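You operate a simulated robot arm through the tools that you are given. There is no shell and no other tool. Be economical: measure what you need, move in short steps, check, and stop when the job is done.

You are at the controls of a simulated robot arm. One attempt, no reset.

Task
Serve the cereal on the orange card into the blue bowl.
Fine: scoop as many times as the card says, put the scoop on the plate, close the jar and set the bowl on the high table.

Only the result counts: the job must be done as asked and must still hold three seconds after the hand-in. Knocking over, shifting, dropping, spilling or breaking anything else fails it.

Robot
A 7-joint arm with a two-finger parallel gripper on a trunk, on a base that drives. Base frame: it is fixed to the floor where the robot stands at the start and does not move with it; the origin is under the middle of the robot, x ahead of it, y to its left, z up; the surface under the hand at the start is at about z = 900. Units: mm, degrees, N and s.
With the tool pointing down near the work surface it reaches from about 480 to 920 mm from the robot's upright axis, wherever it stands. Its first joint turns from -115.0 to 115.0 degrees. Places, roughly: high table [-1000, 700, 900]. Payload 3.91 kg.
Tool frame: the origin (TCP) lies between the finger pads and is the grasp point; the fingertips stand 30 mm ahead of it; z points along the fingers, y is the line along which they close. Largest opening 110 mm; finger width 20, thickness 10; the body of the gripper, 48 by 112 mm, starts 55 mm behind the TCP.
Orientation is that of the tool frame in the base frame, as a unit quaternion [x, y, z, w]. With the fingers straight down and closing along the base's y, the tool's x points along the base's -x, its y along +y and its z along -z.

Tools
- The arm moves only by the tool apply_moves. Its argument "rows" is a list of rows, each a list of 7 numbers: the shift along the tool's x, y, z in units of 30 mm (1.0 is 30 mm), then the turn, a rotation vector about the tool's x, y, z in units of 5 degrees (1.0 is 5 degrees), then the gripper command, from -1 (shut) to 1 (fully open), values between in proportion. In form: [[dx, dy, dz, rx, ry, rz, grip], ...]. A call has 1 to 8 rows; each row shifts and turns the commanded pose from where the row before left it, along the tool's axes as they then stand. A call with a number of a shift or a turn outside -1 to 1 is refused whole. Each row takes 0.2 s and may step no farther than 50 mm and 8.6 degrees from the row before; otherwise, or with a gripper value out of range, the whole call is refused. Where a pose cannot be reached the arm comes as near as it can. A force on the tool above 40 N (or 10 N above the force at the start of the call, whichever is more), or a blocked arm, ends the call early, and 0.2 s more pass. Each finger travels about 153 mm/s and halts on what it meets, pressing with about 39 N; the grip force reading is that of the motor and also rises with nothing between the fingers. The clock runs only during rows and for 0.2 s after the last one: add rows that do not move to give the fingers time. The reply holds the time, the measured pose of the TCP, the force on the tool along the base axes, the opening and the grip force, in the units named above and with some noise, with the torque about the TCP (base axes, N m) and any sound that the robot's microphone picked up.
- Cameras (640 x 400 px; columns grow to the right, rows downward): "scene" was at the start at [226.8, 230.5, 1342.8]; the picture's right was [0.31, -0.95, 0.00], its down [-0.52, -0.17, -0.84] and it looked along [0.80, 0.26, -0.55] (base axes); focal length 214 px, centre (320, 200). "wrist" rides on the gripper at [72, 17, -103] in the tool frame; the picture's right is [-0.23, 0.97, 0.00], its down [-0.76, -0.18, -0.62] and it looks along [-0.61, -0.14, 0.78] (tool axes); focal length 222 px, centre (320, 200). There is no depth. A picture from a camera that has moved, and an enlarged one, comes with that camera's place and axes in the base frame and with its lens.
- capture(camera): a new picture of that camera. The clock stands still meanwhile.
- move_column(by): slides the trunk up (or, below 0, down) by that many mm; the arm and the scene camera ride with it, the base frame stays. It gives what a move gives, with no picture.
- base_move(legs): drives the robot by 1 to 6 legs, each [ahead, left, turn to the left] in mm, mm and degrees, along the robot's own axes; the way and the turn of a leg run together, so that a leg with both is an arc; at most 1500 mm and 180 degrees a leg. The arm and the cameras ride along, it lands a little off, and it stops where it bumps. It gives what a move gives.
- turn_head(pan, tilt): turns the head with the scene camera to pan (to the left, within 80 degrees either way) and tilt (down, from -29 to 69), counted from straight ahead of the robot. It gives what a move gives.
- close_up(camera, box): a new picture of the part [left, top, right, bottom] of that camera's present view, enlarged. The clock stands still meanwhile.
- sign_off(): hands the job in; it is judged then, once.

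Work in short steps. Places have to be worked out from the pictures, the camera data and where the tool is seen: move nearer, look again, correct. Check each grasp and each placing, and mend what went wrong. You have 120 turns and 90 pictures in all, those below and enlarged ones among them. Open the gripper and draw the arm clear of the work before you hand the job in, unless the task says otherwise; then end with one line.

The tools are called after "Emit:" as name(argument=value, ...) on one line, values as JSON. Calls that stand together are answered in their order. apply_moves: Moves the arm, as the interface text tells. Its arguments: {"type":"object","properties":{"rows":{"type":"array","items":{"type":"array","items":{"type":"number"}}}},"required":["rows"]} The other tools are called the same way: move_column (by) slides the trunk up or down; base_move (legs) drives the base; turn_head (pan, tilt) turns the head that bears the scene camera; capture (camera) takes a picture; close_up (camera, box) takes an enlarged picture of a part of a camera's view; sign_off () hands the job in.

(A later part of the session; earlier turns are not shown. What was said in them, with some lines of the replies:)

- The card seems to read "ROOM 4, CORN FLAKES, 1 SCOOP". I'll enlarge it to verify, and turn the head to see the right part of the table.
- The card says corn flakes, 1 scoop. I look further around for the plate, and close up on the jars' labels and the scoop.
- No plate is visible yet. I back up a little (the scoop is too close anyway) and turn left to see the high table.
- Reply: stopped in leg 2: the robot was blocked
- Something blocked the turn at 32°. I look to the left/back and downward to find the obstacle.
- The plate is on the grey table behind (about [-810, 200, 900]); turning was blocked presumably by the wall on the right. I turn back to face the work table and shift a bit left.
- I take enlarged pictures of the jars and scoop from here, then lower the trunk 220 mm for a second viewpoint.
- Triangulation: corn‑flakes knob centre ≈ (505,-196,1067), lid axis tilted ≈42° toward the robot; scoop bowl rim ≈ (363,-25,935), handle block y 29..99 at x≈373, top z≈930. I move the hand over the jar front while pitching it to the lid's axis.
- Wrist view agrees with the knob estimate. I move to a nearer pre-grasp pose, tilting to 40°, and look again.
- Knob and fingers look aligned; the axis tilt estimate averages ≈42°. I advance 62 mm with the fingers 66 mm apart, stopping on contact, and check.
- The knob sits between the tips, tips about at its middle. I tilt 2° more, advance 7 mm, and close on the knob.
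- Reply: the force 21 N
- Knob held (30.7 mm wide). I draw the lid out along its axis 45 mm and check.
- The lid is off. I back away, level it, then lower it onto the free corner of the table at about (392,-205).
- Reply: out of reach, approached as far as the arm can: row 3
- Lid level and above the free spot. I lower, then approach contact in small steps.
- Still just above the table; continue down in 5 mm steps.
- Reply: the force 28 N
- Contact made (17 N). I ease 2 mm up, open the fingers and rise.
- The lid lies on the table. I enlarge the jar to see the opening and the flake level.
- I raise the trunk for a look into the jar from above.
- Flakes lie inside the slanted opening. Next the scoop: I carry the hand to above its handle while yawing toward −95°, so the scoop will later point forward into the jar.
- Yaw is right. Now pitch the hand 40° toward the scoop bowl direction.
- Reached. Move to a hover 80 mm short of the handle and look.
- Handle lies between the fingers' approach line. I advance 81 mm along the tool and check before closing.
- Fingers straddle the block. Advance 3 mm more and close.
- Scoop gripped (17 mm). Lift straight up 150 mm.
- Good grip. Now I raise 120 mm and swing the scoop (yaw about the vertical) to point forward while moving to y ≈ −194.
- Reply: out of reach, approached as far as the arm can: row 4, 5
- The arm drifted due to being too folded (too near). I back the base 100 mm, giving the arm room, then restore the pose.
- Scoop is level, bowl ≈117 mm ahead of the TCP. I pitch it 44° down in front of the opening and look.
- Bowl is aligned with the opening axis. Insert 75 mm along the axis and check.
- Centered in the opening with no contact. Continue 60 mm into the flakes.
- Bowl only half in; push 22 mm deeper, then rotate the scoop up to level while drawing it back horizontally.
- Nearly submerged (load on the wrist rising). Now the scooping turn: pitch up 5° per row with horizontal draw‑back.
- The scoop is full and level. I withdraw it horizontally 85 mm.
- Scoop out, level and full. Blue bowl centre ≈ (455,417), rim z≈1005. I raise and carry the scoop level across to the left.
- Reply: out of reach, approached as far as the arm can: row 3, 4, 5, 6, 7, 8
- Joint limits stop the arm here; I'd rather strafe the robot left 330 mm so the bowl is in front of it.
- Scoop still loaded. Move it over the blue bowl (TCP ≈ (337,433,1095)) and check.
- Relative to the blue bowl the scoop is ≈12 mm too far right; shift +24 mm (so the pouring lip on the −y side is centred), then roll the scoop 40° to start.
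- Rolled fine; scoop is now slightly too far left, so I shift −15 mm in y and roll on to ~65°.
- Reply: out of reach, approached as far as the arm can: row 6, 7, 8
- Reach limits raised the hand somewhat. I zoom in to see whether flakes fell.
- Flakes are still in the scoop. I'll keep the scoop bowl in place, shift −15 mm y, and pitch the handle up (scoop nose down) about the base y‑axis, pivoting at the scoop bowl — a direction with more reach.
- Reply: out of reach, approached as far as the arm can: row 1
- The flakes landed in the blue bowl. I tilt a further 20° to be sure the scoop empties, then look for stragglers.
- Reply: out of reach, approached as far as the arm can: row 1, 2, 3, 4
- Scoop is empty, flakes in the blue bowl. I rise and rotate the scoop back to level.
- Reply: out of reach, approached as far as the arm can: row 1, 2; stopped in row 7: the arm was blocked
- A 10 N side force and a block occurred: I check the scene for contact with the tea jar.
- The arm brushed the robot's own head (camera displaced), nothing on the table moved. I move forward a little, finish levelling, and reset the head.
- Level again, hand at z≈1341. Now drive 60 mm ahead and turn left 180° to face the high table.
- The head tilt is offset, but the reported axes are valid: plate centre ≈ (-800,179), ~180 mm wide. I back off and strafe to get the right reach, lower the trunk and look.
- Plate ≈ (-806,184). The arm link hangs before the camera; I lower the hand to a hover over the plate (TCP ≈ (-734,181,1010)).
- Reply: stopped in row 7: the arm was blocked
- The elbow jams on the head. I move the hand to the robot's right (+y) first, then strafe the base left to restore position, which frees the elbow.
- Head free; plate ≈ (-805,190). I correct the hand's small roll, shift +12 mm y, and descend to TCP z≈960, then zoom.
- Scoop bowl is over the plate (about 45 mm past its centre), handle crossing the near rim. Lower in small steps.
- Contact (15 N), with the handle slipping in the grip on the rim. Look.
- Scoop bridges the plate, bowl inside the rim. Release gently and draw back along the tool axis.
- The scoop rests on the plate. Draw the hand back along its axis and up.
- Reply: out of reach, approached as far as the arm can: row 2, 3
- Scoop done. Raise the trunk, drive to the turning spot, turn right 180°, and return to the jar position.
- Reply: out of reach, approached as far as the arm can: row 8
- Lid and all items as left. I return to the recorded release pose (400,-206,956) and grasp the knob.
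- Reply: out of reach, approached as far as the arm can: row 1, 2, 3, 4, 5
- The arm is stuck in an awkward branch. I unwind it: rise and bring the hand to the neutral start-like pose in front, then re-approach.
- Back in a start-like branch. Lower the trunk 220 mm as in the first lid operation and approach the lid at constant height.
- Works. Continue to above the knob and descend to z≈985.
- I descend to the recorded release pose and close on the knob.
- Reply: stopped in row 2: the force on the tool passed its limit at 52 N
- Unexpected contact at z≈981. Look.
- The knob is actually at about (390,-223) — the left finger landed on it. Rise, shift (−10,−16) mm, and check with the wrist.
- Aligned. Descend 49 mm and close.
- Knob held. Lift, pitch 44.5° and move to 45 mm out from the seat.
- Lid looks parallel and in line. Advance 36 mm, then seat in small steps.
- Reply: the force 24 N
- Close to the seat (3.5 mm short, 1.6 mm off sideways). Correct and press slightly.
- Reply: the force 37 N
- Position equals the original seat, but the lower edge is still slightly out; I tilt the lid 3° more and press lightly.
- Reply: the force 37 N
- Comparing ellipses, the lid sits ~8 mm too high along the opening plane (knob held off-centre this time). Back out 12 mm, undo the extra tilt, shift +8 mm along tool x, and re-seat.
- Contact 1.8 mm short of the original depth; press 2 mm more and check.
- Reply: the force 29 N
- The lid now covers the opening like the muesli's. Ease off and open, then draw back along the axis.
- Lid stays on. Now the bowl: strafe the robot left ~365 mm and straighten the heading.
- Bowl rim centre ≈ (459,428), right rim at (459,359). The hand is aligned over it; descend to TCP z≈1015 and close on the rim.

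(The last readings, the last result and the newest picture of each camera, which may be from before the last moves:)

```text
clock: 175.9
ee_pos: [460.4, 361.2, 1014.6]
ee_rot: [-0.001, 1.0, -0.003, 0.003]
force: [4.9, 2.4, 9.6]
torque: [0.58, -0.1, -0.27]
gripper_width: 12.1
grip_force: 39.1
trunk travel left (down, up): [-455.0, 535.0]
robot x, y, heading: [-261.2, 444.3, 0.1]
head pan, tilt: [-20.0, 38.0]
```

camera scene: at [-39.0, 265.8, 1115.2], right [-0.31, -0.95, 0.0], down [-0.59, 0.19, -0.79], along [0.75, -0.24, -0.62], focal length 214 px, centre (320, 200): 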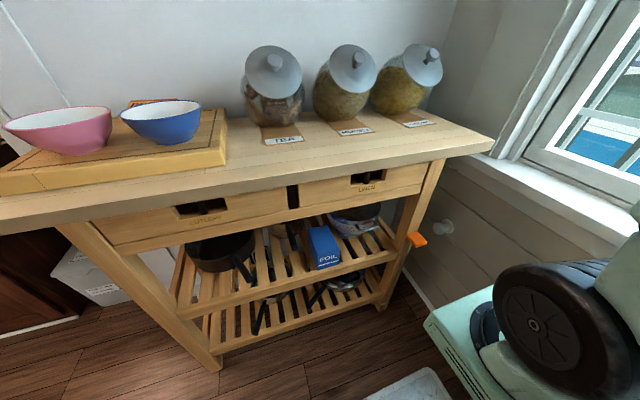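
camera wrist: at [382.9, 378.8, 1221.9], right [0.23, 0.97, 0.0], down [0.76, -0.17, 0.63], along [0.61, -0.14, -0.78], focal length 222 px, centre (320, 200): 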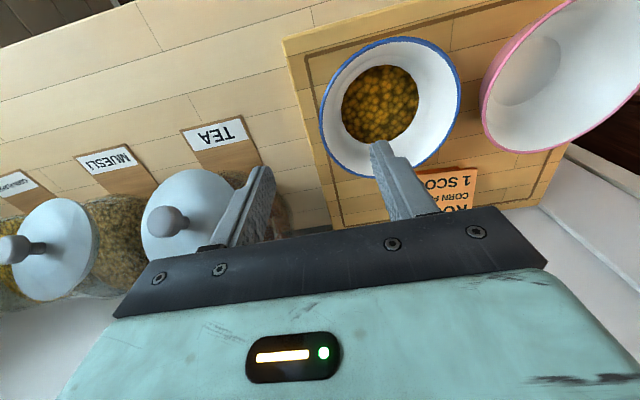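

Rim gripped. Lift gently and look.

Emit:
apply_moves(rows=[[0, 0, -0.15, 0, 0, 0, -1], [0, 0, -0.3, 0, 0, 0, -1], [0, 0, -0.5, 0, 0, 0, -1], [0, 0, -0.7, 0, 0, 0, -1], [0, 0, -0.7, 0, 0, 0, -1], [0, 0, 0, 0, 0, 0, -1]])

Emit:
capture(camera="scene")

```text
clock: 177.3
ee_pos: [460.5, 361.6, 1086.7]
ee_rot: [-0.001, 1.0, -0.002, 0.001]
force: [-0.1, -0.3, -2.8]
torque: [-0.13, -0.02, -0.03]
gripper_width: 7.1
grip_force: 38.7
trunk travel left (down, up): [-455.0, 535.0]
robot x, y, heading: [-264.1, 447.2, 0.1]
head pan, tilt: [-20.0, 38.0]
```

```text
2 pictures are left
camera scene: at [-40.0, 620.3, 1115.2], right [-0.34, -0.94, 0.0], down [-0.58, 0.21, -0.79], along [0.74, -0.27, -0.62], focal length 214 px, centre (320, 200)
```

scene: 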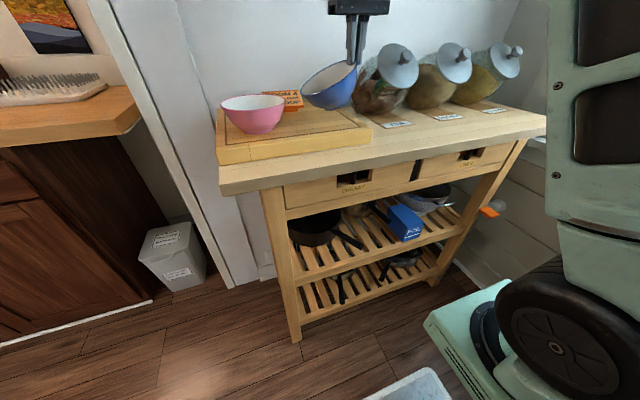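

The bowl hangs tilted ~22° (gripped wall aligned with pads), flakes still inside. Level it by rotating the hand about the base x-axis, and raise.

Emit:
apply_moves(rows=[[0, 0, -0.5, -0.6, 0, 0, -1], [0, 0, -0.5, -0.8, 0, 0, -1], [0, 0, -0.5, -0.8, 0, 0, -1], [0, 0, -0.5, -0.8, 0, 0, -1], [0, 0, -0.3, -0.8, 0, 0, -1], [0, 0, 0, -0.6, 0, 0, -1], [0, 0, 0, 0, 0, 0, -1]])

Emit:
move_column(by=250)

```text
clock: 178.9
ee_pos: [460.0, 355.6, 1152.8]
ee_rot: [-0.001, 0.982, 0.189, 0.002]
force: [0.0, -0.7, -2.8]
torque: [-0.19, 0.05, 0.01]
gripper_width: 7.0
grip_force: 38.8
trunk travel left (down, up): [-455.0, 535.0]
robot x, y, heading: [-260.6, 445.8, 0.2]
head pan, tilt: [-20.0, 38.0]
```

```text
clock: 181.5
ee_pos: [460.0, 355.5, 1402.3]
ee_rot: [-0.001, 0.982, 0.188, 0.002]
force: [-0.8, -0.6, -2.5]
torque: [-0.18, 0.02, -0.07]
gripper_width: 6.9
grip_force: 39.1
trunk travel left (down, up): [-705.0, 285.0]
robot x, y, heading: [-266.3, 447.2, 0.3]
head pan, tilt: [-20.0, 38.0]
```

Bowl secure (weight 2.6 N). Turn to the high table: forward 50, left turn 180°, then back off to bring the bowl over the clear spot about (-790,430).

Emit:
base_move(legs=[[50, 0, 0], [0, 0, 90], [0, 0, 90], [-146, 41, 0]])

Emit:
turn_head(pan=-5, tilt=45)

Emit:
move_column(by=-250)

Emit:
capture(camera="scene")

```text
clock: 191.0
ee_pos: [-788.5, 497.0, 1402.8]
ee_rot: [0.982, 0.001, -0.001, 0.189]
force: [0.1, 0.1, -3.1]
torque: [0.17, -0.06, -0.02]
gripper_width: 6.5
grip_force: 38.9
trunk travel left (down, up): [-705.0, 285.0]
robot x, y, heading: [-67.5, 407.4, -180.0]
head pan, tilt: [-20.0, 38.0]
```

```text
clock: 191.8
ee_pos: [-788.1, 497.9, 1403.6]
ee_rot: [0.982, 0.001, -0.002, 0.187]
force: [0.2, -0.3, -3.2]
torque: [0.21, -0.01, -0.01]
gripper_width: 6.7
grip_force: 39.3
trunk travel left (down, up): [-705.0, 285.0]
robot x, y, heading: [-62.7, 408.2, -179.7]
head pan, tilt: [-5.0, 45.0]
```

```text
clock: 194.4
ee_pos: [-788.1, 497.5, 1152.8]
ee_rot: [0.982, 0.002, -0.001, 0.188]
force: [0.2, 0.9, -3.1]
torque: [0.21, -0.03, 0.02]
gripper_width: 6.6
grip_force: 38.9
trunk travel left (down, up): [-455.0, 535.0]
robot x, y, heading: [-64.5, 405.6, -180.2]
head pan, tilt: [-5.0, 45.0]
```

```text
1 pictures are left
camera scene: at [-287.8, 205.9, 1105.0], right [0.08, 1.0, 0.0], down [0.7, -0.06, -0.71], along [-0.7, 0.06, -0.71], focal length 214 px, centre (320, 200)
```

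scene: 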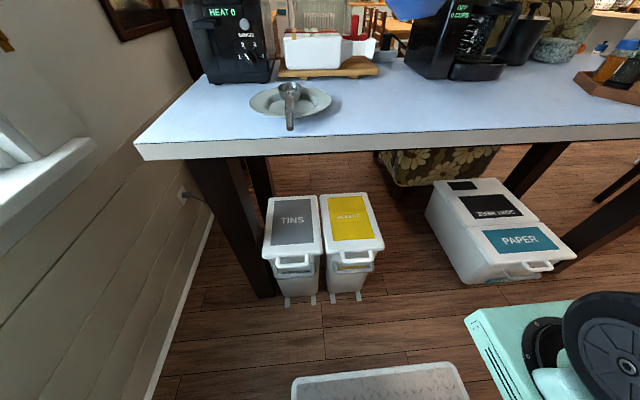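

The spot under the bowl is clear, plate and scoop undisturbed. Lower 130 mm with the trunk, then in 10 mm steps watching force.

Emit:
move_column(by=-130)

Emit:
apply_moves(rows=[[0, -0.123, 0.31, 0, 0, 0, -1], [0, -0.123, 0.31, 0, 0, 0, -1], [0, 0, 0, 0, 0, 0, -1]])

Emit:
apply_moves(rows=[[0, -0.123, 0.31, 0, 0, 0, -1], [0, 0, 0, 0, 0, 0, -1]])

```text
clock: 195.9
ee_pos: [-788.5, 497.0, 1023.5]
ee_rot: [0.982, 0.001, -0.002, 0.188]
force: [-0.6, 0.4, -2.3]
torque: [0.24, -0.02, -0.01]
gripper_width: 6.9
grip_force: 39.3
trunk travel left (down, up): [-325.0, 665.0]
robot x, y, heading: [-63.3, 404.2, -179.7]
head pan, tilt: [-5.0, 45.0]
```

```text
clock: 196.8
ee_pos: [-788.5, 498.7, 1003.0]
ee_rot: [0.982, 0.001, -0.002, 0.189]
force: [0.2, 0.5, -2.0]
torque: [0.22, -0.03, 0.01]
gripper_width: 6.6
grip_force: 38.8
trunk travel left (down, up): [-325.0, 665.0]
robot x, y, heading: [-66.3, 408.7, -179.9]
head pan, tilt: [-5.0, 45.0]
```

```text
clock: 197.3
ee_pos: [-787.7, 497.5, 992.4]
ee_rot: [0.982, 0.001, -0.001, 0.188]
force: [1.6, 0.3, -1.3]
torque: [0.17, -0.01, 0.0]
gripper_width: 7.0
grip_force: 39.1
trunk travel left (down, up): [-325.0, 665.0]
robot x, y, heading: [-66.5, 408.4, -179.7]
head pan, tilt: [-5.0, 45.0]
```

Emit:
apply_moves(rows=[[0, -0.062, 0.155, 0, 0, 0, -1], [0, 0, 0, 0, 0, 0, -1]])

Emit:
apply_moves(rows=[[0, -0.062, 0.155, 0, 0, 0, -1], [0, 0, 0, 0, 0, 0, -1]])

Emit:
apply_moves(rows=[[0, -0.05, 0.124, 0, 0, 0, -1], [0, 0, 0, 0, 0, 0, -1]])

```text
clock: 197.9
ee_pos: [-786.5, 497.8, 988.4]
ee_rot: [0.982, 0.001, -0.001, 0.188]
force: [-0.5, 0.2, -0.6]
torque: [0.07, 0.03, -0.02]
gripper_width: 6.7
grip_force: 38.8
trunk travel left (down, up): [-325.0, 665.0]
robot x, y, heading: [-62.9, 408.6, -179.5]
head pan, tilt: [-5.0, 45.0]
```

```text
clock: 198.6
ee_pos: [-787.7, 498.1, 982.8]
ee_rot: [0.982, 0.001, -0.001, 0.189]
force: [0.3, 2.2, 1.3]
torque: [-0.15, 0.16, -0.09]
gripper_width: 6.4
grip_force: 38.6
trunk travel left (down, up): [-325.0, 665.0]
robot x, y, heading: [-65.0, 409.3, -179.9]
head pan, tilt: [-5.0, 45.0]
```

```text
clock: 199.2
ee_pos: [-787.5, 498.7, 980.7]
ee_rot: [0.982, 0.001, -0.004, 0.189]
force: [-0.5, 6.1, 19.9]
torque: [-0.27, 0.6, -0.2]
gripper_width: 6.6
grip_force: 39.0
trunk travel left (down, up): [-325.0, 665.0]
robot x, y, heading: [-63.2, 405.6, -179.6]
head pan, tilt: [-5.0, 45.0]
```

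Full contact (20 N): bowl sits on the table. Ease 1 mm, open slowly, and withdraw along the tool.

Emit:
apply_moves(rows=[[0, 0.012, -0.03, 0, 0, 0, -1], [0, 0, 0, 0, 0, 0, -0.8], [0, 0, 0, 0, 0, 0, -0.65], [0, 0, 0, 0, 0, 0, -0.5], [0, 0, 0, 0, 0, 0, -0.4], [0, 0, 0, 0, 0, 0, -0.4]])

Emit:
apply_moves(rows=[[0, 0, -0.3, 0, 0, 0, -0.4], [0, 0, -0.6, 0, 0, 0, -0.4], [0, 0, -0.8, 0, 0, 0, -0.4], [0, 0, -1, 0, 0, 0, -0.4], [0, 0, -1, 0, 0, 0, -0.4], [0, 0, -1, 0, 0, 0, -0.4], [0, 0, 0, 0, 0, 0, 0.2]])

```text
clock: 200.6
ee_pos: [-787.1, 497.4, 978.6]
ee_rot: [0.982, 0.001, -0.002, 0.189]
force: [-0.7, -0.9, 0.0]
torque: [-0.01, 0.01, 0.02]
gripper_width: 33.2
grip_force: 0.1
trunk travel left (down, up): [-325.0, 665.0]
robot x, y, heading: [-63.9, 405.9, -179.8]
head pan, tilt: [-5.0, 45.0]
```

```text
clock: 202.2
ee_pos: [-773.6, 525.8, 1066.5]
ee_rot: [0.982, 0.001, -0.003, 0.188]
force: [-0.2, -0.4, -0.2]
torque: [0.0, -0.01, 0.01]
gripper_width: 66.0
grip_force: 0.1
out of reach, approached as far as the arm can: row 5, 6
trunk travel left (down, up): [-325.0, 665.0]
robot x, y, heading: [-67.3, 406.5, -179.7]
head pan, tilt: [-5.0, 45.0]
```

Released with no drag. Raise the trunk to clear the arm and take the last picture.

Emit:
move_column(by=200)

Emit:
turn_head(pan=-20, tilt=40)

Emit:
capture(camera="scene")

```text
clock: 204.3
ee_pos: [-773.1, 524.7, 1267.1]
ee_rot: [0.982, 0.001, -0.003, 0.188]
force: [0.9, -1.4, -0.7]
torque: [0.01, 0.0, 0.01]
gripper_width: 66.2
grip_force: 0.0
trunk travel left (down, up): [-525.0, 465.0]
robot x, y, heading: [-63.4, 408.3, -179.8]
head pan, tilt: [-5.0, 45.0]
```

```text
clock: 205.1
ee_pos: [-772.3, 527.0, 1266.5]
ee_rot: [0.982, 0.002, -0.003, 0.188]
force: [0.2, -0.3, -0.2]
torque: [0.0, -0.01, -0.04]
gripper_width: 65.8
grip_force: 0.1
trunk travel left (down, up): [-525.0, 465.0]
robot x, y, heading: [-65.0, 406.3, -180.1]
head pan, tilt: [-20.0, 40.0]
```

```text
0 pictures are left
camera scene: at [-286.6, 227.8, 1182.2], right [0.34, 0.94, 0.0], down [0.6, -0.22, -0.77], along [-0.72, 0.26, -0.64], focal length 214 px, centre (320, 200)
```

scene: 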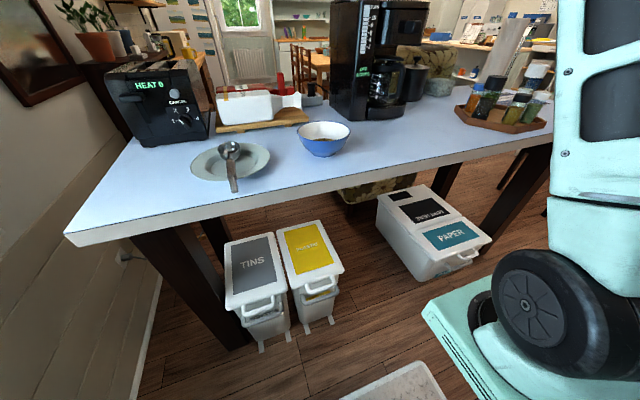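

The bowl stands upright on the high table with the flakes in it. The scoop is on the plate, the jar lid is on, and the gripper is open and clear, so I hand in.

Emit:
sign_off()

```text
The job is handed in.
```

I put one scoop of corn flakes in the blue bowl, as the orange card says, left the scoop on the plate, closed the jar and stood the bowl on the high table. The job is handed in; the arm bumped the robot's own head once and a finger pressed on the lid's knob, and the pictures show nothing else moved or spilled.
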